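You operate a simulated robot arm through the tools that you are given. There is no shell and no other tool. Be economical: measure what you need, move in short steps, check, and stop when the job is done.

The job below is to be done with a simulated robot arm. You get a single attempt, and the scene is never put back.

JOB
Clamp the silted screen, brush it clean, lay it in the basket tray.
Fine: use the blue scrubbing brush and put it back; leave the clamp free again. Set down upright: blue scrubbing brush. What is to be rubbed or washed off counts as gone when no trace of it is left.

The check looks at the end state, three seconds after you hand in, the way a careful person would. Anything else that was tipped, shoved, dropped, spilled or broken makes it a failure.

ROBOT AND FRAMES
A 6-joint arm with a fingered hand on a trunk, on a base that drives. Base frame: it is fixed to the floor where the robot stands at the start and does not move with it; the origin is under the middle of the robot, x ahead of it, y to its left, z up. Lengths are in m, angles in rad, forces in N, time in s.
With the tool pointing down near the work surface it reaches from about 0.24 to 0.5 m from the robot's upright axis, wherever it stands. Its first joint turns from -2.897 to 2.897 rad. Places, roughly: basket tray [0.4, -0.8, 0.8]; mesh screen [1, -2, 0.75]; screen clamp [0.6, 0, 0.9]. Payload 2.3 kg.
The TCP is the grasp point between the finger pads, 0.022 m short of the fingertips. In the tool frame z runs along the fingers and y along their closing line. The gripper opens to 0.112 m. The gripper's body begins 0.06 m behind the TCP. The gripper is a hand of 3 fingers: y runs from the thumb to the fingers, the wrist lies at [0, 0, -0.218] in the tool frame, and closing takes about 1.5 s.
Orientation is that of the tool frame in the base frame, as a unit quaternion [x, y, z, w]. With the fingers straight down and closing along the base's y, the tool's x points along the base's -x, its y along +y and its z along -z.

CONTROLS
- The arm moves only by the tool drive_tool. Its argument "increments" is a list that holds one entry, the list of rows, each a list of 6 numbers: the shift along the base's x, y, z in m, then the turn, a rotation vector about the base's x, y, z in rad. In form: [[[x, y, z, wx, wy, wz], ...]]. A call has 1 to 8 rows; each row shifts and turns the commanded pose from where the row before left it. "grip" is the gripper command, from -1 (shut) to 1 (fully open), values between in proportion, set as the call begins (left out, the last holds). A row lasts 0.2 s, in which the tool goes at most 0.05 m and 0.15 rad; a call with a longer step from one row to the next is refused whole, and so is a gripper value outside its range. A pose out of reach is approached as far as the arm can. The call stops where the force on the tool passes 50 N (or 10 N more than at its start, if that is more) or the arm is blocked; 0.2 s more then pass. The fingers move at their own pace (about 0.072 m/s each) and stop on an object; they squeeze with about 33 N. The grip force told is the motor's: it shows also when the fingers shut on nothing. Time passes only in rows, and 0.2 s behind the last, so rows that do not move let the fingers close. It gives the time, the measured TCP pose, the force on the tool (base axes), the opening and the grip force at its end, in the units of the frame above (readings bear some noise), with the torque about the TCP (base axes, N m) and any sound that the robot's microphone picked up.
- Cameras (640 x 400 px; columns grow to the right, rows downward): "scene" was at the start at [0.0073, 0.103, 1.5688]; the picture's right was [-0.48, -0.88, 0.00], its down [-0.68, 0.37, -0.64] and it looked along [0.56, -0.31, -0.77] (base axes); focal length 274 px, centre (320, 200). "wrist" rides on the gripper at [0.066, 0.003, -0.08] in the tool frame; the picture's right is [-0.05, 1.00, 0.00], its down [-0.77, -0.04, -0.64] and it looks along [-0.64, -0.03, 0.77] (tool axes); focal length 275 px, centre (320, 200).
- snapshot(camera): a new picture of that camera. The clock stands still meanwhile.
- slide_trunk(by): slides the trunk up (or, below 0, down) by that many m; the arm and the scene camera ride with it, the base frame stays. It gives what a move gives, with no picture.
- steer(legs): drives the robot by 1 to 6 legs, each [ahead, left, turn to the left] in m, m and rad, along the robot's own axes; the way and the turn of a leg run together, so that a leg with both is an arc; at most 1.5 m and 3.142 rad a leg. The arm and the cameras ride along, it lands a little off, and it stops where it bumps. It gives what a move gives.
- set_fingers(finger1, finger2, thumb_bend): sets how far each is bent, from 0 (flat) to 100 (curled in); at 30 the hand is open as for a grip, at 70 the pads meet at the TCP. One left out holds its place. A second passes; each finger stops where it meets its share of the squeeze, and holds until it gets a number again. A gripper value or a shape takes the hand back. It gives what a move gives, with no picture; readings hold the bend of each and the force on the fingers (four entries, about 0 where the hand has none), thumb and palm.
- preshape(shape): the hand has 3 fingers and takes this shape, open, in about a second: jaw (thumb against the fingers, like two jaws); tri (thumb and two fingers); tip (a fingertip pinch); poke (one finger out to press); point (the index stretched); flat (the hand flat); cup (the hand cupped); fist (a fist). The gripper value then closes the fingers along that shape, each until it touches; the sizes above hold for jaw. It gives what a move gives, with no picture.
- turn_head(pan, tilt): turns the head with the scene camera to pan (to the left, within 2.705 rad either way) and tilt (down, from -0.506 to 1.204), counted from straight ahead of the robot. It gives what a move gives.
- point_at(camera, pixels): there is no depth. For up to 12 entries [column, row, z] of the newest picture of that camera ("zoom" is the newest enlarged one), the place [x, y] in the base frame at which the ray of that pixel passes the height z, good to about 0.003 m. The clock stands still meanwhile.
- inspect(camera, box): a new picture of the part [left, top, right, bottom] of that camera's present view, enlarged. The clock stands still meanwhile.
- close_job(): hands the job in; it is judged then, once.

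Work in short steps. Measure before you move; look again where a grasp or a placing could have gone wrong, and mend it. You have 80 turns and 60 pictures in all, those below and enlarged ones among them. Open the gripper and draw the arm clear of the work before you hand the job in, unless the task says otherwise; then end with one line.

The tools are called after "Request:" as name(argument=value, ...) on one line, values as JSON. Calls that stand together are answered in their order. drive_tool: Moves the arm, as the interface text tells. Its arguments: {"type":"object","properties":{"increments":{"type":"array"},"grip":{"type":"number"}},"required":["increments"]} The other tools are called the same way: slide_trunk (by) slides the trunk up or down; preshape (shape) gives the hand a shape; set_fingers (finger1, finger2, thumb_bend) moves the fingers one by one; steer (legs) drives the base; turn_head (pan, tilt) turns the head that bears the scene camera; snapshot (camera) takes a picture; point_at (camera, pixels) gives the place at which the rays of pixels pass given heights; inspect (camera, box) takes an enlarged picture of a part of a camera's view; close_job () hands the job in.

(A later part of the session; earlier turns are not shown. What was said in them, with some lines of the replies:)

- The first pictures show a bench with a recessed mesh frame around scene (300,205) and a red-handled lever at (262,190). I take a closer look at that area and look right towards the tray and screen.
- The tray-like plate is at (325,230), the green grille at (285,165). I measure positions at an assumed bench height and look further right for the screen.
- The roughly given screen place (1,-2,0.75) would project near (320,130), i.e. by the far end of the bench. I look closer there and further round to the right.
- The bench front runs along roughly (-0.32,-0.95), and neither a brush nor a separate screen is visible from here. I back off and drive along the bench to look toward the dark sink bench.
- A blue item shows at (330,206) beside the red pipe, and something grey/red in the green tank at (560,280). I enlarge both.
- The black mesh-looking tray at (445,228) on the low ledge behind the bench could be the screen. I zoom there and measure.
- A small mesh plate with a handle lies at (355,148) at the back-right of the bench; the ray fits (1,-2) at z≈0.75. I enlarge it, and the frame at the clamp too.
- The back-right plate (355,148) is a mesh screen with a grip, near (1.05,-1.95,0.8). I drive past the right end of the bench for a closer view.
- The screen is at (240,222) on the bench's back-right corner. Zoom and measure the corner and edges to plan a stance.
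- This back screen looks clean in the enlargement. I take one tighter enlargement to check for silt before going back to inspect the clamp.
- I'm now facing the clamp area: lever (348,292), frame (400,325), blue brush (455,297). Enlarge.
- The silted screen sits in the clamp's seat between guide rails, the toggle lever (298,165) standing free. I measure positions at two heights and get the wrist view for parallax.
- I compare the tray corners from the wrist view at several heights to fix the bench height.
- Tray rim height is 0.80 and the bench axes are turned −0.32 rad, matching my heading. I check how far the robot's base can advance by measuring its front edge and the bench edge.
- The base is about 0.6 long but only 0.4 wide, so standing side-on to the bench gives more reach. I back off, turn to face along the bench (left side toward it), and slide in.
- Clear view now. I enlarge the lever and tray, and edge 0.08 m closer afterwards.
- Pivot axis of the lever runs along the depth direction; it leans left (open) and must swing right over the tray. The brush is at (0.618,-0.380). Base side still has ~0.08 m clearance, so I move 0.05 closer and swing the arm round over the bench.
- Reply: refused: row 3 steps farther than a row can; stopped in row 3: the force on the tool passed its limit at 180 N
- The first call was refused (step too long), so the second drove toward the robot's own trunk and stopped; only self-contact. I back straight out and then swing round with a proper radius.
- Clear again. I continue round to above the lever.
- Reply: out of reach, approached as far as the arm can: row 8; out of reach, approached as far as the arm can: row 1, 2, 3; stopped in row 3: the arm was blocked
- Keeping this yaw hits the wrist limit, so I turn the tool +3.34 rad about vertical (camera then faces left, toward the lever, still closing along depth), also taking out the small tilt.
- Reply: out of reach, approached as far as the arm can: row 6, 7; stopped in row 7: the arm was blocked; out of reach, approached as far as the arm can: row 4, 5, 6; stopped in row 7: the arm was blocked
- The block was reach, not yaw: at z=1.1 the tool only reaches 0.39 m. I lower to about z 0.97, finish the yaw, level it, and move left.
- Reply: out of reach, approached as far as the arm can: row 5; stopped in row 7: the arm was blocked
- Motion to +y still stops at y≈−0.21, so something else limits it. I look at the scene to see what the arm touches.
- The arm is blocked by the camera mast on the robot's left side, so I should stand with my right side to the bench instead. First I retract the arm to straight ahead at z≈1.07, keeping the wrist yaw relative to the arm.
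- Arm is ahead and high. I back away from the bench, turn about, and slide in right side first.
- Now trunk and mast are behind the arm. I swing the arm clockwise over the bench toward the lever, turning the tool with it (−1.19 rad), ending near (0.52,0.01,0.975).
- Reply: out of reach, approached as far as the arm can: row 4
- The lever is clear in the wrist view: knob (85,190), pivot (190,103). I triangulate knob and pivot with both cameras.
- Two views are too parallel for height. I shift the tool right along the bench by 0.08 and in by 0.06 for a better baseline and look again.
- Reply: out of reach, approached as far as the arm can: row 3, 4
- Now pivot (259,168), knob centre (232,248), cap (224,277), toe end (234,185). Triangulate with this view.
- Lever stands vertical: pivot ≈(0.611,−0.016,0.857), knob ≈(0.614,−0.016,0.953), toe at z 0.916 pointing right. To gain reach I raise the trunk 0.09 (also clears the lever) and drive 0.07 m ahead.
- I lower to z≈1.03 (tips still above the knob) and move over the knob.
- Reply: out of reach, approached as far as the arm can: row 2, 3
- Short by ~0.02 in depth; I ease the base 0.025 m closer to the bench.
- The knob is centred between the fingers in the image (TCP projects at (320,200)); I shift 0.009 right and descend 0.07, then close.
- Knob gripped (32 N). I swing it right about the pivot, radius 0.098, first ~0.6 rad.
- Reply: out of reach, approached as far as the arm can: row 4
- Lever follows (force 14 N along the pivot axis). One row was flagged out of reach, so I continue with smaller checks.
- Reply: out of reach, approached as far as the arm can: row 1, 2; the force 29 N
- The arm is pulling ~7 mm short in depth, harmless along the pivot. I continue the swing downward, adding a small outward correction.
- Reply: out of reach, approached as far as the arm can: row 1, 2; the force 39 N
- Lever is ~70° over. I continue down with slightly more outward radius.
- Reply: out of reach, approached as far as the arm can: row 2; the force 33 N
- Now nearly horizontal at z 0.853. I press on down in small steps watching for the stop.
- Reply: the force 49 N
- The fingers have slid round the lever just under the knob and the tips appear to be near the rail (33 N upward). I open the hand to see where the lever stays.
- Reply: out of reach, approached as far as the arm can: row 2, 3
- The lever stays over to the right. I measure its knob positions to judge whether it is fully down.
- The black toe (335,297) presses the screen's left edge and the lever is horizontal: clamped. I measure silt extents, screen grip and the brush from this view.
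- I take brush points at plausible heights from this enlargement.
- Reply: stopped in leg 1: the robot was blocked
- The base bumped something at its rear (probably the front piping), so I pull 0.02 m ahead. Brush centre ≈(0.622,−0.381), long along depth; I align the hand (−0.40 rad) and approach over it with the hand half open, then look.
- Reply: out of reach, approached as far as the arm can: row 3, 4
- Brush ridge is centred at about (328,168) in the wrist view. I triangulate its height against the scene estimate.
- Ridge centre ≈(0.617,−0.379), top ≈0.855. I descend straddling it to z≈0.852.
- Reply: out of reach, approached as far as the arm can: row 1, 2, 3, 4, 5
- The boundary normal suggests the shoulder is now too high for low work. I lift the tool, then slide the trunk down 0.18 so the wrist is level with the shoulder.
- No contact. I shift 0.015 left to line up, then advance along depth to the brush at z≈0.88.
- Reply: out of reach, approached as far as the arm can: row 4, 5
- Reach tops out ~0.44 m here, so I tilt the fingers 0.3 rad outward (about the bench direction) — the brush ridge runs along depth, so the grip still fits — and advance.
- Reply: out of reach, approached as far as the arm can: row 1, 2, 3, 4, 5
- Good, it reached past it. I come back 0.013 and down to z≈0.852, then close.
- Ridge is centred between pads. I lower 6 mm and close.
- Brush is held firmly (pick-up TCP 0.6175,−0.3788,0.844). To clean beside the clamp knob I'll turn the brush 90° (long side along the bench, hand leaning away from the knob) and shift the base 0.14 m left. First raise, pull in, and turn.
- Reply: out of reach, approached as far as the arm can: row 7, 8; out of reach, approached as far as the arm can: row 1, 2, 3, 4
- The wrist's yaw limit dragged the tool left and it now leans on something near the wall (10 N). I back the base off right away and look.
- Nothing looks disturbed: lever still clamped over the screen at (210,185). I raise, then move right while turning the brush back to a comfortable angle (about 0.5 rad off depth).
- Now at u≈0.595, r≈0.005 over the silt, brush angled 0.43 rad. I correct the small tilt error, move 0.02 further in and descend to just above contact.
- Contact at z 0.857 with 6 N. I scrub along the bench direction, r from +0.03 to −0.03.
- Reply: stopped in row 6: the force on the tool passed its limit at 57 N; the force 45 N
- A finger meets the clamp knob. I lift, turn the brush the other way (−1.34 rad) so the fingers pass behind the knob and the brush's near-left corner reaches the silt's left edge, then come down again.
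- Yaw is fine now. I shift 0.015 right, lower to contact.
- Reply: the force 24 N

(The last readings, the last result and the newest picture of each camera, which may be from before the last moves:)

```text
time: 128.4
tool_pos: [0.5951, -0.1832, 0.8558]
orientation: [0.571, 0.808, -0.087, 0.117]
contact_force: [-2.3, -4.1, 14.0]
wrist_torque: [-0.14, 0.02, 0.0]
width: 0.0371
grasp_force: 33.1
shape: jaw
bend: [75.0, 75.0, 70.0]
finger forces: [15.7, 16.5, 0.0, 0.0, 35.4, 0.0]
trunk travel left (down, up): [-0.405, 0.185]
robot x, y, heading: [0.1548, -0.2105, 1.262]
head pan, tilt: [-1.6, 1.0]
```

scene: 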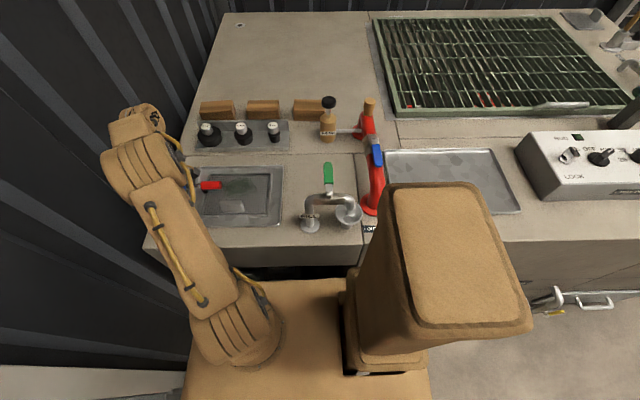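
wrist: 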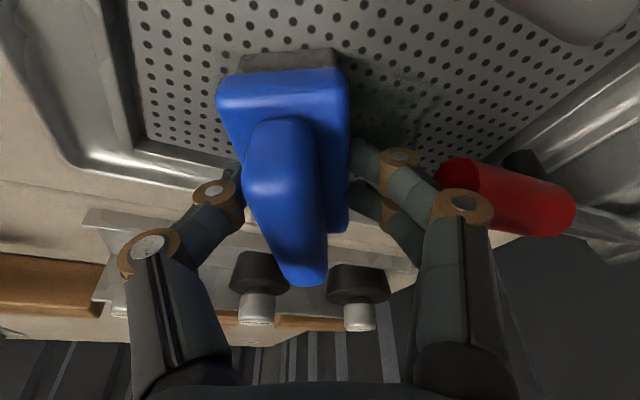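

Bristles are working (14–24 N). I scrub nearer rows and further left, then right.

Request:
drive_tool(increments=[[[-0.0114, 0.0037, 0, 0, 0, 0], [0.0031, 0.0095, 0, 0, 0, 0], [0.0025, 0.0076, 0, 0, 0, 0], [-0.0047, -0.0143, 0, 0, 0, 0], [-0.0047, -0.0143, 0, 0, 0, 0], [-0.0047, -0.0143, 0, 0, 0, 0], [-0.0047, -0.0143, 0, 0, 0, 0], [0.0114, -0.0037, 0, 0, 0, 0]]])

Request:
drive_tool(increments=[[[0.0076, -0.0025, 0, 0, 0, 0], [0.0047, 0.0143, 0, 0, 0, 0], [0.0047, 0.0143, 0, 0, 0, 0], [0.0047, 0.0143, 0, 0, 0, 0], [0.0047, 0.0143, 0, 0, 0, 0], [0.0031, 0.0095, 0, 0, 0, 0], [-0.0152, 0.005, 0, 0, 0, 0], [-0.0047, -0.0143, 0, 0, 0, 0]]])

Request:
drive_tool(increments=[[[-0.0047, -0.0143, 0.02, 0, 0, 0], [-0.0047, -0.0143, 0.04, 0, 0, 0], [-0.006, -0.02, 0.03, 0, 0, 0], [-0.009, -0.03, 0, 0, 0, 0], [-0.009, -0.03, 0, 0, 0, 0], [-0.009, -0.03, 0, 0, 0, 0]]])

Request:
inspect(camera="scene", box=[190, 150, 310, 230])

```text
time: 130.2
tool_pos: [0.5814, -0.219, 0.8538]
orientation: [0.571, 0.808, -0.087, 0.116]
contact_force: [-10.2, 9.4, 6.7]
wrist_torque: [0.07, 0.21, -0.16]
width: 0.0371
grasp_force: 32.7
shape: jaw
bend: [74.0, 75.0, 71.0]
finger forces: [15.5, 15.5, 0.0, 0.0, 37.8, 0.1]
trunk travel left (down, up): [-0.405, 0.185]
robot x, y, heading: [0.1541, -0.2085, 1.266]
head pan, tilt: [-1.6, 1.0]
```

```text
time: 132.0
tool_pos: [0.5965, -0.1658, 0.8545]
orientation: [0.57, 0.809, -0.086, 0.117]
contact_force: [11.8, 1.2, 6.4]
wrist_torque: [-0.11, -0.11, -0.26]
width: 0.037
grasp_force: 33.2
shape: jaw
bend: [72.0, 73.0, 72.0]
finger forces: [20.9, 19.9, 0.0, 0.0, 30.0, 0.0]
trunk travel left (down, up): [-0.405, 0.185]
robot x, y, heading: [0.1527, -0.2112, 1.26]
head pan, tilt: [-1.6, 1.0]
```

```text
time: 133.4
tool_pos: [0.5512, -0.3051, 0.9444]
orientation: [0.57, 0.809, -0.086, 0.116]
contact_force: [0.0, 0.6, -0.4]
wrist_torque: [0.04, 0.0, 0.0]
width: 0.0357
grasp_force: 32.6
shape: jaw
bend: [72.0, 73.0, 71.0]
finger forces: [16.5, 16.0, 0.0, 0.0, 32.3, 0.0]
trunk travel left (down, up): [-0.405, 0.185]
robot x, y, heading: [0.1546, -0.2112, 1.261]
head pan, tilt: [-1.6, 1.0]
```

```text
5.00 times, centred on (250, 190) of scene
```

zoom: 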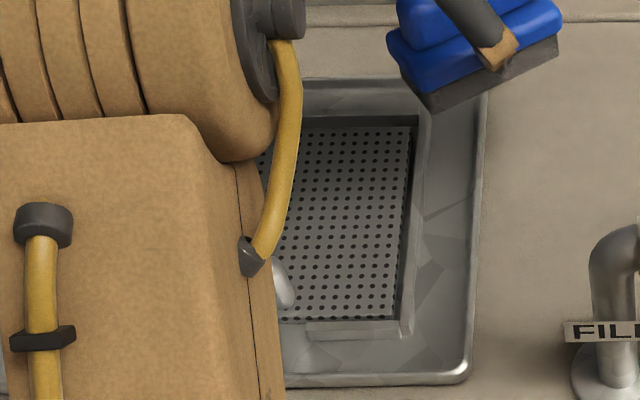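

The right half is clean; the arm hides the left. I turn toward the brush's return pose, which clears that view, and look again.

Request:
drive_tool(increments=[[[0.005, -0.012, 0, 0, 0, 0.148], [0.005, -0.012, 0, 0, 0, 0.148], [0.005, -0.012, 0, 0, 0, 0.148], [0.005, -0.012, 0, 0, 0, 0.148], [0.005, -0.012, 0, 0, 0, 0.148], [0, 0, 0, 0, 0, 0.149], [0, 0, 0, 0, 0, 0]]])

Request:
inspect(camera="scene", box=[180, 130, 330, 235])

```text
time: 135.0
tool_pos: [0.5777, -0.3632, 0.9445]
orientation: [0.167, 0.975, -0.028, 0.142]
contact_force: [-0.2, 0.1, -0.7]
wrist_torque: [0.01, 0.03, 0.03]
width: 0.0356
grasp_force: 33.2
shape: jaw
bend: [73.0, 73.0, 71.0]
finger forces: [16.6, 16.0, 0.0, 0.0, 32.5, 0.0]
trunk travel left (down, up): [-0.405, 0.185]
robot x, y, heading: [0.1533, -0.2066, 1.262]
head pan, tilt: [-1.6, 1.0]
```

```text
3.81 times, centred on (255, 182) of scene
```

zoom: 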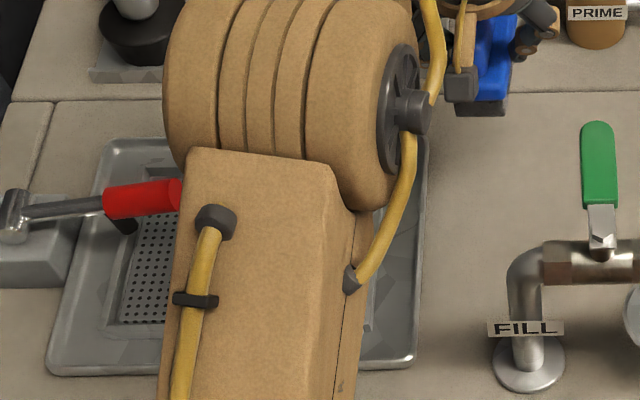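

The forearm hides the middle. I use the wrist camera instead: move the brush to just right of the silted area and look left past it.

Request:
drive_tool(increments=[[[-0.013, 0.038, 0, 0, 0, 0], [-0.013, 0.038, 0, 0, 0, 0], [-0.013, 0.038, 0, 0, 0, 0], [0, 0, 0, 0, 0, 0]]])

Request:
snapshot(camera="wrist")

```text
time: 136.0
tool_pos: [0.5394, -0.2478, 0.941]
orientation: [0.167, 0.975, -0.028, 0.142]
contact_force: [0.5, 0.0, -1.0]
wrist_torque: [0.0, 0.0, 0.02]
width: 0.0355
grasp_force: 33.2
shape: jaw
bend: [73.0, 73.0, 71.0]
finger forces: [16.5, 16.0, 0.1, 0.1, 32.4, 0.1]
trunk travel left (down, up): [-0.405, 0.185]
robot x, y, heading: [0.1575, -0.2064, 1.261]
head pan, tilt: [-1.6, 1.0]
```

```text
7 pictures are left
```

wrist: 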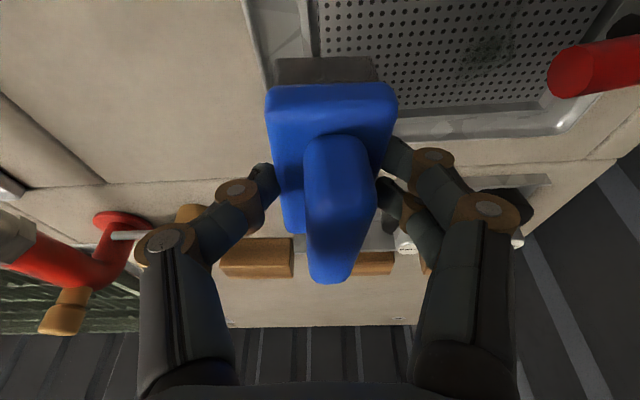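

A faint remnant shows at about (490,52). I measure it and the knob cap.

Request:
point_at(camera="wrist", pixels=[[490, 52, 0.805], [470, 52, 0.805], [512, 40, 0.805], [480, 70, 0.805], [520, 75, 0.805], [550, 75, 0.857], [450, 85, 0.805]])

```text
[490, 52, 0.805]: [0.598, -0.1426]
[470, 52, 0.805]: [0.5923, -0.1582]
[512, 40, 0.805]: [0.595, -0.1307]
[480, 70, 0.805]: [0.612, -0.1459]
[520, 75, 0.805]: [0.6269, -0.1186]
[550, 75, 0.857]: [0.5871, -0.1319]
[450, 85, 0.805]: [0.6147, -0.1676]
```

Remnant sits at u≈0.612, r≈−0.05, next to the knob. I return with the earlier brush angle and press down there.

Request:
drive_tool(increments=[[[0.0093, 0.0124, 0, 0, 0, -0.148], [0.0093, 0.0124, 0, 0, 0, -0.148], [0.0093, 0.0124, 0, 0, 0, -0.148], [0.0093, 0.0124, 0, 0, 0, -0.148], [0.0093, 0.0124, 0, 0, 0, -0.148], [0.0093, 0.0124, 0, 0, 0, -0.149], [0, 0, -0.03, 0, 0, 0], [0, 0, -0.025, 0, 0, 0]]])

Request:
drive_tool(increments=[[[0, 0, -0.02, 0, 0, 0], [0, 0, -0.008, 0, 0, 0], [0, 0, -0.005, 0, 0, 0], [0, 0, 0, 0, 0, 0]]])

```text
time: 137.8
tool_pos: [0.596, -0.176, 0.8892]
orientation: [0.571, 0.808, -0.087, 0.115]
contact_force: [-0.6, -0.8, -1.5]
wrist_torque: [-0.01, -0.02, -0.02]
width: 0.0355
grasp_force: 33.0
shape: jaw
bend: [73.0, 73.0, 71.0]
finger forces: [16.4, 16.0, 0.0, 0.0, 32.5, 0.0]
trunk travel left (down, up): [-0.405, 0.185]
robot x, y, heading: [0.157, -0.2076, 1.263]
head pan, tilt: [-1.6, 1.0]
```

```text
time: 138.8
tool_pos: [0.5947, -0.1765, 0.8576]
orientation: [0.571, 0.808, -0.085, 0.117]
contact_force: [3.2, -9.4, 24.3]
wrist_torque: [-0.19, -0.15, 0.07]
width: 0.036
grasp_force: 33.0
shape: jaw
bend: [74.0, 73.0, 71.0]
finger forces: [17.2, 18.1, 0.1, 0.0, 35.8, 0.0]
trunk travel left (down, up): [-0.405, 0.185]
robot x, y, heading: [0.1557, -0.2081, 1.262]
head pan, tilt: [-1.6, 1.0]
```

Pressing at 24 N. I do short repeated strokes leftwards and in depth around the remnant.

Request:
drive_tool(increments=[[[0.0028, 0.0085, 0, 0, 0, 0], [0.0028, 0.0085, 0, 0, 0, 0], [-0.0095, 0.0031, 0, 0, 0, 0], [-0.0028, -0.0085, 0, 0, 0, 0], [-0.0028, -0.0085, 0, 0, 0, 0], [0.0028, 0.0085, 0, 0, 0, 0], [0.0028, 0.0085, 0, 0, 0, 0], [0.0095, -0.0031, 0, 0, 0, 0]]])

Request:
drive_tool(increments=[[[-0.0028, -0.0085, 0, 0, 0, 0], [-0.0028, -0.0085, 0, 0, 0, 0], [0.0028, 0.0085, 0, 0, 0, 0], [0.0028, 0.0085, 0, 0, 0, 0], [0.0022, 0.0066, 0, 0, 0, 0], [-0.0095, 0.0031, 0, 0, 0, 0], [-0.0028, -0.0085, 0, 0, 0, 0], [0.0095, -0.0031, 0, 0, 0, 0]]])

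```text
time: 140.6
tool_pos: [0.5972, -0.1565, 0.8557]
orientation: [0.571, 0.809, -0.086, 0.115]
contact_force: [-9.8, 4.6, 2.7]
wrist_torque: [-0.02, 0.3, -0.33]
width: 0.0354
grasp_force: 33.3
shape: jaw
bend: [74.0, 74.0, 70.0]
finger forces: [14.9, 14.2, 0.0, 0.1, 37.7, 0.0]
trunk travel left (down, up): [-0.405, 0.185]
robot x, y, heading: [0.1554, -0.2089, 1.268]
head pan, tilt: [-1.6, 1.0]
```

```text
time: 142.4
tool_pos: [0.5967, -0.1588, 0.8568]
orientation: [0.571, 0.808, -0.087, 0.115]
contact_force: [-10.9, 7.3, 4.7]
wrist_torque: [0.02, 0.33, -0.31]
width: 0.036
grasp_force: 32.8
shape: jaw
bend: [73.0, 73.0, 70.0]
finger forces: [15.2, 14.8, 0.0, 0.0, 38.6, 0.0]
trunk travel left (down, up): [-0.405, 0.185]
robot x, y, heading: [0.152, -0.2108, 1.253]
head pan, tilt: [-1.6, 1.0]
```

Down force fell to ~4 N at the left; I press 3 mm more and repeat the strokes.

Request:
drive_tool(increments=[[[0, 0, -0.003, 0, 0, 0], [-0.0028, -0.0085, -0.001, 0, 0, 0], [-0.0028, -0.0085, 0, 0, 0, 0], [0.0028, 0.0085, 0, 0, 0, 0], [0.0028, 0.0085, 0, 0, 0, 0], [-0.0095, 0.0031, 0, 0, 0, 0], [-0.0028, -0.0085, 0, 0, 0, 0], [-0.0028, -0.0085, 0, 0, 0, 0]]])

Request:
drive_tool(increments=[[[0.0028, 0.0085, 0, 0, 0, 0], [0.0028, 0.0085, 0, 0, 0, 0], [0.0095, -0.0031, 0, 0, 0, 0], [-0.0028, -0.0085, 0, 0, 0, 0], [-0.0028, -0.0085, 0, 0, 0, 0], [-0.0047, -0.0143, 0.0, 0, 0, 0], [-0.0047, -0.0143, 0.03, 0, 0, 0], [0, 0, 0.04, 0, 0, 0]]])

Request:
drive_tool(increments=[[[-0.011, -0.0105, 0.01, 0, 0, 0.148], [-0.011, -0.0105, 0, 0, 0, 0.148], [-0.011, -0.0105, 0, 0, 0, 0.148], [-0.011, -0.0105, 0, 0, 0, 0.148], [-0.005, -0.0105, 0, 0, 0, 0.148], [0, 0, 0, 0, 0, 0.149], [0, 0, 0, 0, 0, 0]]])

Request:
inspect(camera="wrist", box=[320, 0, 640, 200])

```text
time: 144.2
tool_pos: [0.5852, -0.1736, 0.852]
orientation: [0.57, 0.809, -0.086, 0.117]
contact_force: [1.4, 0.6, 0.9]
wrist_torque: [-0.07, -0.11, 0.08]
width: 0.0363
grasp_force: 32.9
shape: jaw
bend: [73.0, 74.0, 70.0]
finger forces: [16.8, 16.6, 0.0, 0.1, 32.5, 0.0]
trunk travel left (down, up): [-0.405, 0.185]
robot x, y, heading: [0.1541, -0.2106, 1.262]
head pan, tilt: [-1.6, 1.0]
```

```text
time: 146.0
tool_pos: [0.588, -0.207, 0.9212]
orientation: [0.571, 0.808, -0.087, 0.115]
contact_force: [0.5, -0.2, -0.2]
wrist_torque: [0.0, 0.02, 0.0]
width: 0.0361
grasp_force: 33.6
shape: jaw
bend: [74.0, 74.0, 70.0]
finger forces: [16.6, 15.2, 0.1, 0.0, 31.9, 0.0]
trunk travel left (down, up): [-0.405, 0.185]
robot x, y, heading: [0.1566, -0.208, 1.264]
head pan, tilt: [-1.6, 1.0]
```

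```text
time: 147.6
tool_pos: [0.5355, -0.2565, 0.931]
orientation: [0.166, 0.975, -0.029, 0.142]
contact_force: [0.1, 0.2, -1.7]
wrist_torque: [0.05, -0.02, 0.0]
width: 0.0363
grasp_force: 32.8
shape: jaw
bend: [74.0, 74.0, 70.0]
finger forces: [16.4, 15.3, 0.1, 0.0, 31.6, 0.0]
trunk travel left (down, up): [-0.405, 0.185]
robot x, y, heading: [0.1546, -0.2077, 1.267]
head pan, tilt: [-1.6, 1.0]
```

```text
2.00 times, centred on (480, 100) of wrist
```

zoom: 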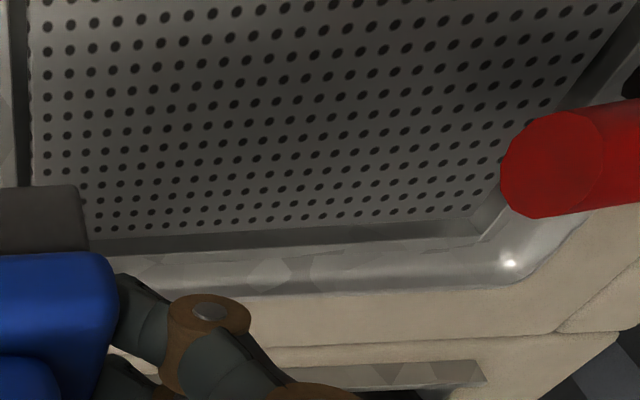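

The screen is spotless. Now the brush goes back: I shift the base 0.03 m right and carry the brush above its old spot.

Request:
steer(legs=[[-0.03, 0, 0]])

Request:
drive_tool(increments=[[[0.03, -0.008, 0, 0.015, -0.01, 0], [0.03, -0.01, -0.01, 0, 0, 0], [0.02, -0.034, -0.01, 0, 0, 0], [0.0115, -0.042, -0.01, 0, 0, 0], [0, 0, 0, 0, 0, 0]]])

```text
time: 148.4
tool_pos: [0.525, -0.2862, 0.9312]
orientation: [0.168, 0.975, -0.027, 0.141]
contact_force: [-1.3, -0.5, -0.9]
wrist_torque: [0.02, 0.0, -0.01]
width: 0.0362
grasp_force: 33.5
shape: jaw
bend: [74.0, 74.0, 70.0]
finger forces: [16.4, 15.2, 0.0, 0.1, 31.6, 0.0]
trunk travel left (down, up): [-0.405, 0.185]
robot x, y, heading: [0.1439, -0.2397, 1.267]
head pan, tilt: [-1.6, 1.0]
```

```text
time: 149.6
tool_pos: [0.6195, -0.3769, 0.9039]
orientation: [0.168, 0.975, -0.02, 0.144]
contact_force: [0.5, -0.7, -1.2]
wrist_torque: [-0.01, 0.03, 0.02]
width: 0.0359
grasp_force: 33.1
shape: jaw
bend: [74.0, 74.0, 70.0]
finger forces: [16.4, 15.4, 0.1, 0.0, 31.6, 0.0]
trunk travel left (down, up): [-0.405, 0.185]
robot x, y, heading: [0.1447, -0.2371, 1.265]
head pan, tilt: [-1.6, 1.0]
```

Above the old spot. I lower it until it touches the bench (about z 0.844).

Request:
drive_tool(increments=[[[-0.001, -0.001, -0.03, 0, 0, 0], [-0.001, -0.001, -0.018, 0, 0, 0], [0, 0, -0.006, 0, 0, 0], [0, 0, -0.004, 0, 0, 0], [0, 0, 0, 0, 0, 0]]])

```text
time: 150.8
tool_pos: [0.6141, -0.3797, 0.8416]
orientation: [0.169, 0.975, -0.02, 0.145]
contact_force: [-0.6, -0.5, 0.7]
wrist_torque: [0.0, -0.03, 0.0]
width: 0.036
grasp_force: 33.0
shape: jaw
bend: [74.0, 74.0, 70.0]
finger forces: [16.3, 15.2, 0.1, 0.0, 31.6, 0.0]
trunk travel left (down, up): [-0.405, 0.185]
robot x, y, heading: [0.1453, -0.2381, 1.264]
head pan, tilt: [-1.6, 1.0]
```

No contact yet; I go down in 3 mm steps.

Request:
drive_tool(increments=[[[0.002, 0, -0.003, 0, 0, 0], [0, 0, -0.003, 0, 0, 0], [0, 0, -0.002, 0, 0, 0], [0, 0, 0, 0, 0, 0]]])

```text
time: 151.8
tool_pos: [0.6175, -0.381, 0.8365]
orientation: [0.169, 0.974, -0.02, 0.147]
contact_force: [0.2, 0.0, 12.3]
wrist_torque: [0.13, -0.21, -0.02]
width: 0.0364
grasp_force: 32.7
shape: jaw
bend: [74.0, 75.0, 70.0]
finger forces: [15.7, 17.7, 0.0, 0.0, 33.9, 0.0]
trunk travel left (down, up): [-0.405, 0.185]
robot x, y, heading: [0.1464, -0.2345, 1.257]
head pan, tilt: [-1.6, 1.0]
```

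Brush is down (12 N). I open partway and withdraw along the finger axis.

Request:
drive_tool(grip=0.3, increments=[[[0, 0, 0.001, 0, 0, 0], [0, 0, 0, 0, 0, 0], [0, 0, 0, 0, 0, 0], [0, 0, 0, 0, 0, 0], [0, 0, 0, 0, 0, 0]]])

Request:
drive_tool(increments=[[[-0.008, 0.003, 0.03, 0, 0, 0], [-0.012, 0.004, 0.04, 0, 0, 0], [-0.02, 0.006, 0.03, 0, 0, 0], [-0.04, 0.012, 0.0, 0.046, 0.142, 0], [-0.02, 0.006, 0, 0.046, 0.142, 0]]])

Request:
snapshot(camera="wrist")

```text
time: 153.0
tool_pos: [0.6175, -0.3817, 0.8365]
orientation: [0.169, 0.975, -0.02, 0.146]
contact_force: [-0.1, 0.0, 0.8]
wrist_torque: [0.03, 0.0, 0.0]
width: 0.0725
grasp_force: 0.2
shape: jaw
bend: [70.0, 70.0, 67.0]
finger forces: [0.0, 0.0, 0.0, 0.1, 0.1, 0.0]
trunk travel left (down, up): [-0.405, 0.185]
robot x, y, heading: [0.1466, -0.233, 1.266]
head pan, tilt: [-1.6, 1.0]
```

```text
time: 154.2
tool_pos: [0.5175, -0.3496, 0.9359]
orientation: [0.169, 0.986, 0.001, -0.003]
contact_force: [-0.4, 0.5, -0.2]
wrist_torque: [0.0, -0.02, -0.02]
width: 0.0726
grasp_force: 0.1
shape: jaw
bend: [70.0, 70.0, 67.0]
finger forces: [0.0, 0.0, 0.1, 0.0, 0.0, 0.1]
trunk travel left (down, up): [-0.405, 0.185]
robot x, y, heading: [0.146, -0.235, 1.261]
head pan, tilt: [-1.6, 1.0]
```

```text
5 pictures are left
```

wrist: 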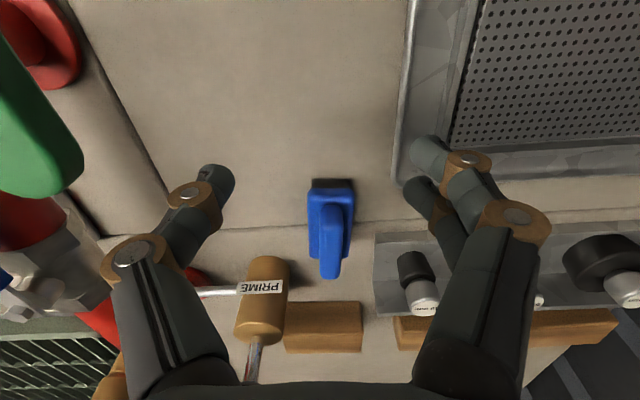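

Brush stands upright in place, screen clean. Next the clamp: I raise the hand, turn it −1.40 rad so it closes across the lever within wrist limits, and shift the base 0.13 m left.

Request:
drive_tool(grip=0.3, increments=[[[-0.005, 0, 0.03, 0, 0, -0.149], [0, 0, 0.03, 0, 0, -0.149], [0, 0, 0, 0, 0, -0.149], [0, 0, 0, 0, 0, -0.149], [0, 0, 0, 0, 0, -0.149], [0, 0, 0, 0, 0, -0.149], [0, 0, 0, 0, 0, -0.149], [0, 0, 0, 0, 0, -0.149]]])

Request:
steer(legs=[[0.13, 0, 0]])

Request:
slide_trunk(by=0.06)

```text
time: 156.0
tool_pos: [0.512, -0.351, 0.9968]
orientation: [0.695, 0.719, 0.002, -0.001]
contact_force: [0.4, 0.1, 0.0]
wrist_torque: [-0.02, 0.0, -0.01]
width: 0.0724
grasp_force: 0.1
shape: jaw
bend: [70.0, 70.0, 67.0]
finger forces: [0.1, 0.1, 0.1, 0.0, 0.0, 0.0]
trunk travel left (down, up): [-0.405, 0.185]
robot x, y, heading: [0.1475, -0.2362, 1.262]
head pan, tilt: [-1.6, 1.0]
```

```text
time: 157.3
tool_pos: [0.5538, -0.2243, 0.9964]
orientation: [0.697, 0.717, 0.001, -0.001]
contact_force: [-0.3, -0.4, 0.2]
wrist_torque: [0.04, 0.0, -0.04]
width: 0.0726
grasp_force: 0.0
shape: jaw
bend: [70.0, 70.0, 67.0]
finger forces: [0.0, 0.0, 0.0, 0.0, 0.0, 0.0]
trunk travel left (down, up): [-0.405, 0.185]
robot x, y, heading: [0.1876, -0.1065, 1.254]
head pan, tilt: [-1.6, 1.0]
```

```text
time: 158.3
tool_pos: [0.5525, -0.2241, 1.0561]
orientation: [0.696, 0.718, 0.001, -0.002]
contact_force: [-0.4, -0.2, 0.0]
wrist_torque: [0.0, 0.03, 0.0]
width: 0.0726
grasp_force: 0.0
shape: jaw
bend: [70.0, 70.0, 67.0]
finger forces: [0.1, 0.0, 0.1, 0.1, 0.0, 0.0]
trunk travel left (down, up): [-0.465, 0.125]
robot x, y, heading: [0.1887, -0.1088, 1.257]
head pan, tilt: [-1.6, 1.0]
```

I move above the knob (centre ≈(0.581,−0.110,0.857)), finish the yaw, then check the view.

Request:
drive_tool(increments=[[[0.0095, 0.0385, -0.025, 0, 0, -0.06], [0.0095, 0.0385, -0.025, 0, 0, -0.06], [0.0095, 0.0385, -0.025, 0, 0, -0.06], [0, 0, -0.03, 0, 0, 0], [0, 0, 0, 0, 0, 0]]])

Request:
snapshot(camera="wrist")

```text
time: 159.5
tool_pos: [0.5783, -0.1074, 0.9519]
orientation: [0.759, 0.651, 0.002, 0.0]
contact_force: [0.5, -0.5, 0.4]
wrist_torque: [-0.02, 0.02, -0.02]
width: 0.0726
grasp_force: 0.0
shape: jaw
bend: [70.0, 70.0, 67.0]
finger forces: [0.0, 0.1, 0.1, 0.0, 0.1, 0.0]
trunk travel left (down, up): [-0.465, 0.125]
robot x, y, heading: [0.1875, -0.1106, 1.261]
head pan, tilt: [-1.6, 1.0]
```

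```text
4 pictures are left
```

wrist: 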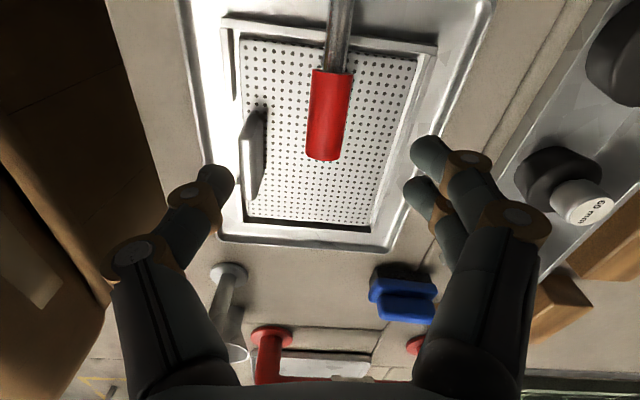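

Well aligned: knob at (330,115). I shift 6 mm in, lower to z 0.858 and grip.

Request:
drive_tool(increments=[[[0.0045, -0.0057, -0.03, 0, 0, 0], [0, 0, -0.035, 0, 0, 0], [0, 0, -0.028, 0, 0, 0], [0, 0, 0, 0, 0, 0]]])

Request:
drive_tool(grip=-1, increments=[[[0, 0, 0, 0, 0, 0], [0, 0, 0, 0, 0, 0], [0, 0, 0, 0, 0, 0], [0, 0, 0, 0, 0, 0], [0, 0, 0, 0, 0, 0], [0, 0, 0, 0, 0, 0]]])

```text
time: 160.5
tool_pos: [0.5829, -0.1151, 0.8587]
orientation: [0.758, 0.652, 0.002, -0.001]
contact_force: [-0.2, 1.1, 0.4]
wrist_torque: [0.0, 0.0, 0.0]
width: 0.0724
grasp_force: 0.0
shape: jaw
bend: [70.0, 70.0, 67.0]
finger forces: [0.0, 0.0, 0.0, 0.0, 0.0, 0.0]
trunk travel left (down, up): [-0.465, 0.125]
robot x, y, heading: [0.1854, -0.1073, 1.255]
head pan, tilt: [-1.6, 1.0]
```

```text
time: 161.9
tool_pos: [0.5826, -0.114, 0.8579]
orientation: [0.758, 0.652, 0.002, -0.001]
contact_force: [-2.5, 1.4, -0.8]
wrist_torque: [0.01, -0.08, -0.13]
width: 0.0001
grasp_force: 32.6
shape: jaw
bend: [69.0, 68.0, 76.0]
finger forces: [8.4, 4.8, 0.0, 0.0, 16.2, 0.0]
trunk travel left (down, up): [-0.465, 0.125]
robot x, y, heading: [0.1882, -0.11, 1.259]
head pan, tilt: [-1.6, 1.0]
```

The fingers have shut just beneath the knob rather than on it, which still serves to lift it. I raise along the arc.

Request:
drive_tool(increments=[[[0.0003, 0.001, 0.015, 0, 0, 0], [0.001, 0.0031, 0.0146, 0, 0, 0], [0.0017, 0.0051, 0.0139, 0, 0, 0], [0.0023, 0.0071, 0.013, 0, 0, 0], [0.0029, 0.0088, 0.0117, 0, 0, 0]]])

```text
time: 163.1
tool_pos: [0.5944, -0.0886, 0.9281]
orientation: [0.758, 0.652, 0.002, -0.001]
contact_force: [0.9, -0.9, -1.1]
wrist_torque: [0.01, -0.02, -0.02]
width: 0.0
grasp_force: 32.7
shape: jaw
bend: [71.0, 70.0, 80.0]
finger forces: [0.0, 0.0, 0.0, 0.0, 0.0, 0.1]
trunk travel left (down, up): [-0.465, 0.125]
robot x, y, heading: [0.1863, -0.1089, 1.258]
head pan, tilt: [-1.6, 1.0]
```

Force vanished; I check whether the lever came up.

Request:
snapshot(camera="wrist")

```text
3 pictures are left
```

wrist: 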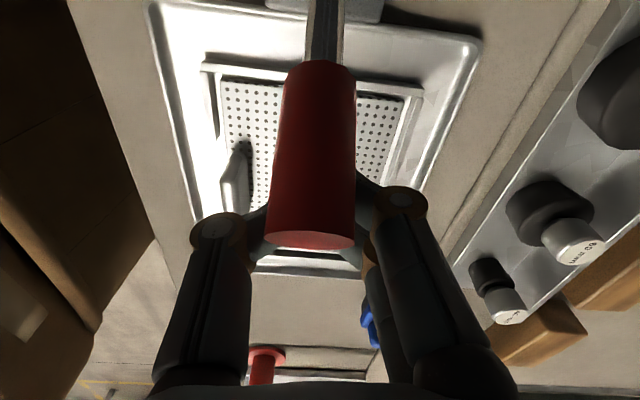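

The lever has come up about 40° and rests on the closed fingers. I continue up and left to push it to vertical, with a little yaw relief.

Request:
drive_tool(increments=[[[0.0022, 0.0067, 0.012, 0, 0, 0.03], [0.0028, 0.0086, 0.011, 0, 0, 0.03], [0.0034, 0.0105, 0.009, 0, 0, 0.04], [0.0034, 0.0105, 0.006, 0, 0, 0.04], [0.0034, 0.0105, 0.003, 0, 0, 0.04], [0, 0, 0, 0, 0, 0]]])

```text
time: 164.5
tool_pos: [0.6107, -0.0434, 0.9685]
orientation: [0.696, 0.718, 0.003, -0.001]
contact_force: [-0.4, -2.5, -1.5]
wrist_torque: [-0.03, 0.01, 0.01]
width: 0.0001
grasp_force: 33.0
shape: jaw
bend: [71.0, 70.0, 80.0]
finger forces: [0.1, 0.1, 0.0, 0.0, 0.1, 0.0]
trunk travel left (down, up): [-0.465, 0.125]
robot x, y, heading: [0.1875, -0.109, 1.258]
head pan, tilt: [-1.6, 1.0]
```

Lever is near vertical (2.5 N side force). I push another 12 mm left to be sure, then draw back.

Request:
drive_tool(increments=[[[0.002, 0.006, 0, 0, 0, 0.03], [0.002, 0.006, 0, 0, 0, 0.03], [0, 0, 0, 0, 0, 0]]])

```text
time: 165.3
tool_pos: [0.6143, -0.041, 0.9688]
orientation: [0.675, 0.738, 0.004, -0.003]
contact_force: [1.0, -39.2, -2.4]
wrist_torque: [-0.02, 0.04, -0.11]
width: 0.0
grasp_force: 33.3
shape: jaw
bend: [71.0, 70.0, 80.0]
finger forces: [41.8, 0.0, 0.0, 0.0, 0.1, 0.1]
trunk travel left (down, up): [-0.465, 0.125]
robot x, y, heading: [0.1845, -0.105, 1.256]
head pan, tilt: [-1.6, 1.0]
```

39 N: the lever is at its open stop, clamp free. I draw back to the right, and meanwhile check from the last scene picture how far the front pipes protrude (pixels (545,300), edge (560,240)).

Request:
drive_tool(increments=[[[-0.008, -0.03, 0.02, 0, 0, -0.06], [-0.015, -0.035, 0.015, 0, 0, -0.06], [-0.025, -0.025, 0, 0, 0, -0.06], [-0.025, -0.01, 0, 0, 0, -0.05], [0, 0, 0, 0, 0, 0]]])

Request:
point_at(camera="scene", pixels=[[550, 240, 0.79], [540, 300, 0.5], [540, 300, 0.6], [550, 312, 0.5], [550, 312, 0.4], [600, 302, 0.6], [600, 302, 0.5]])

```text
time: 166.5
tool_pos: [0.5397, -0.1305, 1.003]
orientation: [0.755, 0.655, 0.001, -0.001]
contact_force: [-0.3, 0.5, 0.1]
wrist_torque: [-0.03, -0.02, 0.0]
width: 0.0002
grasp_force: 33.4
shape: jaw
bend: [71.0, 70.0, 80.0]
finger forces: [0.0, 0.0, 0.0, 0.0, 0.0, 0.0]
trunk travel left (down, up): [-0.465, 0.125]
robot x, y, heading: [0.1846, -0.107, 1.256]
head pan, tilt: [-1.6, 1.0]
```

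```text
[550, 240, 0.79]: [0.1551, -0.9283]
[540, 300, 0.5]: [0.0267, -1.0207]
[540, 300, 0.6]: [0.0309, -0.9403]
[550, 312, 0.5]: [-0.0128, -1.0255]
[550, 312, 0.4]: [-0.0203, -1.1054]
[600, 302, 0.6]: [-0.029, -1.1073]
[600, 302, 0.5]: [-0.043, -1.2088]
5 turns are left
```

Only a few turns remain, so I chain: open, descend on the screen's grip (≈(0.517,−0.150), z 0.832), close, lift 0.1, and look.

Request:
drive_tool(grip=0.3, increments=[[[-0.008, -0.007, -0.03, 0, 0, -0.05], [-0.008, -0.007, -0.03, 0, 0, -0.05], [-0.0067, -0.0055, -0.04, 0, 0, -0.04], [0, 0, -0.02, 0, 0, 0], [0, 0, -0.02, 0, 0, 0], [0, 0, -0.02, 0, 0, 0], [0, 0, -0.011, 0, 0, 0], [0, 0, 0, 0, 0, 0]]])

Request:
drive_tool(grip=-1, increments=[[[0, 0, 0, 0, 0, 0], [0, 0, 0, 0, 0, 0], [0, 0, 0, 0, 0, 0], [0, 0, 0, 0, 0, 0], [0, 0, 0, 0, 0, 0], [0, 0, 0, 0, 0, 0], [0, 0, 0, 0, 0, 0]]])

Request:
drive_tool(increments=[[[0, 0, 0.01, 0, 0, 0], [0, 0, 0.02, 0, 0, 0], [0, 0, 0.03, 0, 0, 0], [0, 0, 0.03, 0, 0, 0], [0, 0, 0.03, 0, 0, 0], [0, 0, 0.02, 0, 0, 0], [0, 0, 0, 0, 0, 0]]])

Request:
snapshot(camera="wrist")

```text
time: 168.3
tool_pos: [0.5158, -0.1491, 0.8331]
orientation: [0.799, 0.601, 0.003, 0.001]
contact_force: [0.1, 0.7, 18.2]
wrist_torque: [-0.21, -0.81, 0.08]
width: 0.0713
grasp_force: 0.0
shape: jaw
bend: [71.0, 71.0, 67.0]
finger forces: [9.1, 9.9, 0.1, 0.0, 0.7, 0.0]
trunk travel left (down, up): [-0.465, 0.125]
robot x, y, heading: [0.1864, -0.1109, 1.254]
head pan, tilt: [-1.6, 1.0]
```

```text
time: 169.9
tool_pos: [0.5117, -0.1483, 0.8338]
orientation: [0.799, 0.601, 0.003, 0.002]
contact_force: [-26.3, 10.3, 18.0]
wrist_torque: [0.19, 0.54, -0.07]
width: 0.0097
grasp_force: 33.3
shape: jaw
bend: [76.0, 76.0, 66.0]
finger forces: [10.6, 10.2, 0.0, 0.0, 64.3, 0.1]
trunk travel left (down, up): [-0.465, 0.125]
robot x, y, heading: [0.1864, -0.1107, 1.259]
head pan, tilt: [-1.6, 1.0]
```

```text
time: 171.5
tool_pos: [0.5158, -0.1505, 0.9711]
orientation: [0.799, 0.602, 0.001, -0.001]
contact_force: [-0.2, -0.1, -3.0]
wrist_torque: [0.04, 0.12, -0.02]
width: 0.0091
grasp_force: 33.1
shape: jaw
bend: [73.0, 73.0, 66.0]
finger forces: [16.3, 16.3, 0.1, 0.0, 33.1, 0.0]
trunk travel left (down, up): [-0.465, 0.125]
robot x, y, heading: [0.1871, -0.1116, 1.254]
head pan, tilt: [-1.6, 1.0]
```

```text
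2 pictures are left
4 turns are left
```

wrist: 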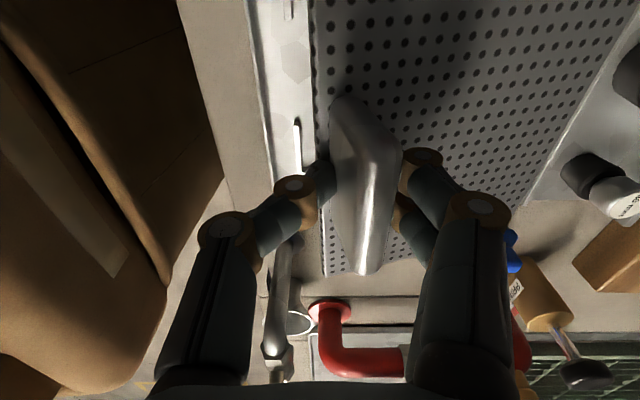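

The screen is held (3 N, level). I raise the trunk for clearance, back off the bench 0.12 m (pipes protrude to ~0.31), drive 0.57 m along it, and extend the arm toward the tray at height.

Request:
slide_trunk(by=0.1)

Request:
steer(legs=[[0, 0.12, 0], [-0.57, 0, 0]])

Request:
drive_tool(increments=[[[0.025, -0.02, 0, 0, 0, 0], [0.028, -0.02, 0, 0, 0, 0], [0.028, -0.02, 0, 0, 0, 0], [0, 0, 0, 0, 0, 0]]])

Request:
snapshot(camera="scene")

Request:
point_at(camera="scene", pixels=[[320, 200, 0.8], [250, 180, 0.8], [250, 230, 0.8], [400, 180, 0.8], [400, 230, 0.8]])

```text
time: 172.8
tool_pos: [0.5143, -0.1514, 1.071]
orientation: [0.799, 0.601, 0.001, -0.001]
contact_force: [-0.2, -0.3, -2.0]
wrist_torque: [0.06, 0.14, 0.04]
width: 0.0092
grasp_force: 32.9
shape: jaw
bend: [73.0, 73.0, 66.0]
finger forces: [16.3, 16.3, 0.0, 0.0, 33.1, 0.0]
trunk travel left (down, up): [-0.565, 0.025]
robot x, y, heading: [0.1872, -0.1112, 1.259]
head pan, tilt: [-1.6, 1.0]
```

```text
time: 176.9
tool_pos: [0.2228, -0.6653, 1.0706]
orientation: [0.799, 0.601, 0.001, -0.001]
contact_force: [0.0, 0.1, -2.6]
wrist_torque: [0.05, 0.14, 0.02]
width: 0.009
grasp_force: 33.3
shape: jaw
bend: [73.0, 73.0, 66.0]
finger forces: [16.2, 16.4, 0.0, 0.0, 33.2, 0.0]
trunk travel left (down, up): [-0.565, 0.025]
robot x, y, heading: [-0.1065, -0.6214, 1.252]
head pan, tilt: [-1.6, 1.0]
```

```text
time: 177.9
tool_pos: [0.3038, -0.7277, 1.0702]
orientation: [0.799, 0.601, 0.001, 0.0]
contact_force: [-0.8, -0.6, -2.7]
wrist_torque: [0.04, 0.13, 0.0]
width: 0.0089
grasp_force: 33.1
shape: jaw
bend: [73.0, 73.0, 66.0]
finger forces: [16.2, 16.5, 0.0, 0.1, 32.6, 0.0]
trunk travel left (down, up): [-0.565, 0.025]
robot x, y, heading: [-0.1058, -0.6271, 1.258]
head pan, tilt: [-1.6, 1.0]
```

```text
1 pictures are left
```

scene: 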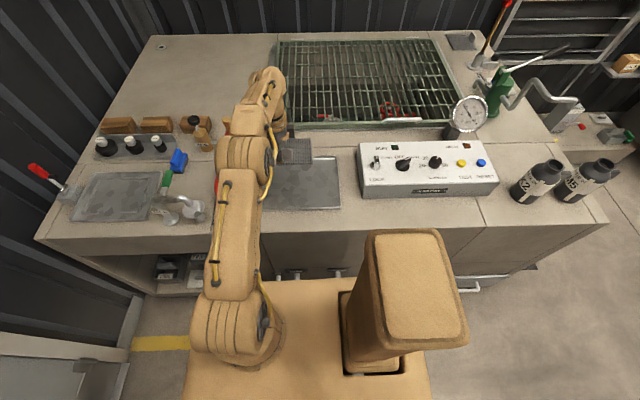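

```text
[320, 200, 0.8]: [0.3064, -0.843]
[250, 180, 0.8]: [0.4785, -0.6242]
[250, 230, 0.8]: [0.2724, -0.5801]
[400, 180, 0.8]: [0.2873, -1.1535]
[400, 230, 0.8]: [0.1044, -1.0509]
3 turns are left
```

Clamp lever upright, brush in place. Tray spans u 0.515–0.745, r 0.45–0.785; the hand is at u 0.514, r 0.597. I ease in 0.02 m, extend 0.026 further, slide the trunk down 0.20 and lower the screen to near contact, then look.

Request:
steer(legs=[[0, -0.02, 0]])

Request:
drive_tool(increments=[[[0.01, -0.011, 0, 0, 0, 0], [0.011, -0.0115, 0, 0, 0, 0], [0, 0, 0, 0, 0, 0]]])

Request:
slide_trunk(by=-0.2)

Request:
drive_tool(increments=[[[0, 0, -0.015, 0, 0, 0], [0, 0, -0.012, 0, 0, 0], [0, 0, -0.005, 0, 0, 0], [0, 0, -0.003, 0, 0, 0], [0, 0, -0.003, 0, 0, 0], [0, 0, 0, 0, 0, 0]]])

Request:
snapshot(camera="wrist")

```text
time: 178.7
tool_pos: [0.3237, -0.7348, 1.0719]
orientation: [0.799, 0.601, 0.002, -0.001]
contact_force: [0.4, -1.2, -2.6]
wrist_torque: [0.03, 0.16, 0.0]
width: 0.009
grasp_force: 32.5
shape: jaw
bend: [73.0, 73.0, 66.0]
finger forces: [16.2, 16.4, 0.0, 0.1, 32.7, 0.0]
trunk travel left (down, up): [-0.565, 0.025]
robot x, y, heading: [-0.0898, -0.6296, 1.259]
head pan, tilt: [-1.6, 1.0]
```

```text
time: 179.5
tool_pos: [0.3322, -0.7483, 1.0713]
orientation: [0.799, 0.601, 0.001, -0.001]
contact_force: [0.4, -0.4, -2.9]
wrist_torque: [0.05, 0.13, -0.01]
width: 0.0092
grasp_force: 32.9
shape: jaw
bend: [73.0, 73.0, 66.0]
finger forces: [16.2, 16.3, 0.0, 0.0, 32.5, 0.0]
out of reach, approached as far as the arm can: row 2
trunk travel left (down, up): [-0.565, 0.025]
robot x, y, heading: [-0.0858, -0.6279, 1.262]
head pan, tilt: [-1.6, 1.0]
```

```text
time: 181.7
tool_pos: [0.3325, -0.7485, 0.8701]
orientation: [0.8, 0.6, 0.002, 0.0]
contact_force: [-0.4, 0.3, -2.1]
wrist_torque: [0.01, 0.1, 0.01]
width: 0.0094
grasp_force: 33.4
shape: jaw
bend: [73.0, 73.0, 66.0]
finger forces: [16.2, 16.3, 0.0, 0.0, 32.6, 0.0]
trunk travel left (down, up): [-0.365, 0.225]
robot x, y, heading: [-0.0883, -0.6291, 1.256]
head pan, tilt: [-1.6, 1.0]
```

```text
time: 183.1
tool_pos: [0.3308, -0.7478, 0.8328]
orientation: [0.8, 0.601, 0.003, 0.002]
contact_force: [5.0, -1.1, 29.4]
wrist_torque: [-0.17, -0.57, 0.01]
width: 0.0118
grasp_force: 32.6
shape: jaw
bend: [76.0, 76.0, 66.0]
finger forces: [18.7, 18.8, 0.0, 0.0, 32.0, 0.0]
trunk travel left (down, up): [-0.365, 0.225]
robot x, y, heading: [-0.0866, -0.6319, 1.262]
head pan, tilt: [-1.6, 1.0]
```

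```text
0 pictures are left
2 turns are left
```

wrist: 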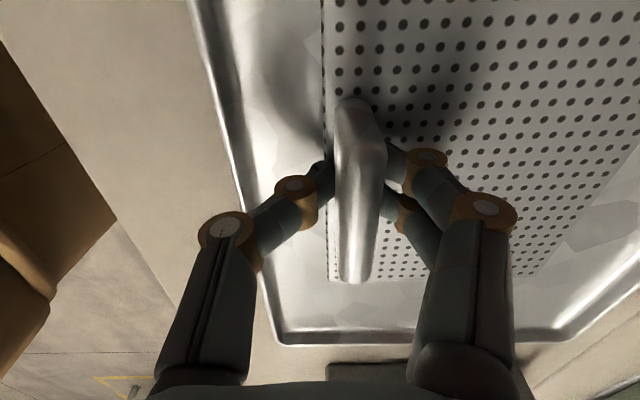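

The screen lies inside the tray with margin to the rims and is in contact (29 N). I ease 2 mm up, open partway, withdraw straight up and back.

Request:
drive_tool(grip=0.2, increments=[[[0, 0, 0.001, 0, 0, 0], [0, 0, 0.001, 0, 0, 0], [0, 0, 0, 0, 0, 0], [0, 0, 0, 0, 0, 0], [0, 0, 0, 0, 0, 0], [0, 0, 0, 0, 0, 0]]])

Request:
drive_tool(increments=[[[0, 0, 0.015, 0, 0, 0], [0, 0, 0.03, 0, 0, 0], [-0.005, 0, 0.04, 0, 0, 0], [-0.015, 0.005, 0.04, 0, 0, 0], [-0.02, 0.006, 0.03, 0, 0, 0], [-0.03, 0.01, 0, 0, 0, 0], [0, 0, 0, 0, 0, 0]]])

Request:
steer(legs=[[0, 0.15, 0]])

Request:
drive_tool(grip=1, increments=[[[0, 0, 0, 0, 0, 0], [0, 0, 0, 0, 0, 0], [0, 0, 0, 0, 0, 0]]])

```text
time: 184.5
tool_pos: [0.3324, -0.7485, 0.8336]
orientation: [0.799, 0.601, 0.002, -0.001]
contact_force: [4.5, -1.0, 12.5]
wrist_torque: [-0.09, -0.34, -0.02]
width: 0.0513
grasp_force: 0.0
shape: jaw
bend: [73.0, 73.0, 75.0]
finger forces: [4.7, 5.3, 0.0, 0.0, 7.9, 0.0]
trunk travel left (down, up): [-0.365, 0.225]
robot x, y, heading: [-0.0857, -0.6315, 1.258]
head pan, tilt: [-1.6, 1.0]
```

```text
time: 186.1
tool_pos: [0.2593, -0.7241, 0.9848]
orientation: [0.799, 0.601, 0.002, 0.0]
contact_force: [-0.5, -0.1, -0.4]
wrist_torque: [-0.03, 0.03, 0.05]
width: 0.0668
grasp_force: 0.0
shape: jaw
bend: [71.0, 71.0, 71.0]
finger forces: [0.0, 0.1, 0.1, 0.0, 0.0, 0.1]
out of reach, approached as far as the arm can: row 3
trunk travel left (down, up): [-0.365, 0.225]
robot x, y, heading: [-0.0878, -0.6321, 1.26]
head pan, tilt: [-1.6, 1.0]
```

```text
time: 187.5
tool_pos: [0.1154, -0.6781, 0.9856]
orientation: [0.799, 0.601, 0.002, 0.0]
contact_force: [0.0, -0.2, 0.2]
wrist_torque: [0.0, 0.0, 0.03]
width: 0.067
grasp_force: 0.2
shape: jaw
bend: [71.0, 71.0, 71.0]
finger forces: [0.0, 0.1, 0.0, 0.1, 0.0, 0.0]
trunk travel left (down, up): [-0.365, 0.225]
robot x, y, heading: [-0.2253, -0.5851, 1.256]
head pan, tilt: [-1.6, 1.0]
```

```text
time: 188.3
tool_pos: [0.1163, -0.6777, 0.9849]
orientation: [0.8, 0.6, 0.001, -0.001]
contact_force: [0.4, 0.6, 0.5]
wrist_torque: [0.01, -0.01, 0.0]
width: 0.1117
grasp_force: 0.1
shape: jaw
bend: [30.0, 30.0, 30.0]
finger forces: [0.1, 0.0, 0.0, 0.0, 0.1, 0.1]
trunk travel left (down, up): [-0.365, 0.225]
robot x, y, heading: [-0.2283, -0.5858, 1.255]
head pan, tilt: [-1.6, 1.0]
1 turns are left
```

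The hand is empty, open and clear of the bench (no load on the tool), so I hand in the job.

Request:
close_job()

```text
The job is handed in.
```

I clamped and brushed the screen, then laid it in the basket tray. The blue brush is back upright in its place and the clamp is open again. I had no pictures left after releasing the screen, so its final position in the tray is not confirmed by sight. My last picture, just before release, showed it inside the rims and touching down. The base bumped something once, probably the pipes along the front of the bench, and the brush, while in the hand, briefly pressed against something near the wall. I saw nothing disturbed after either.
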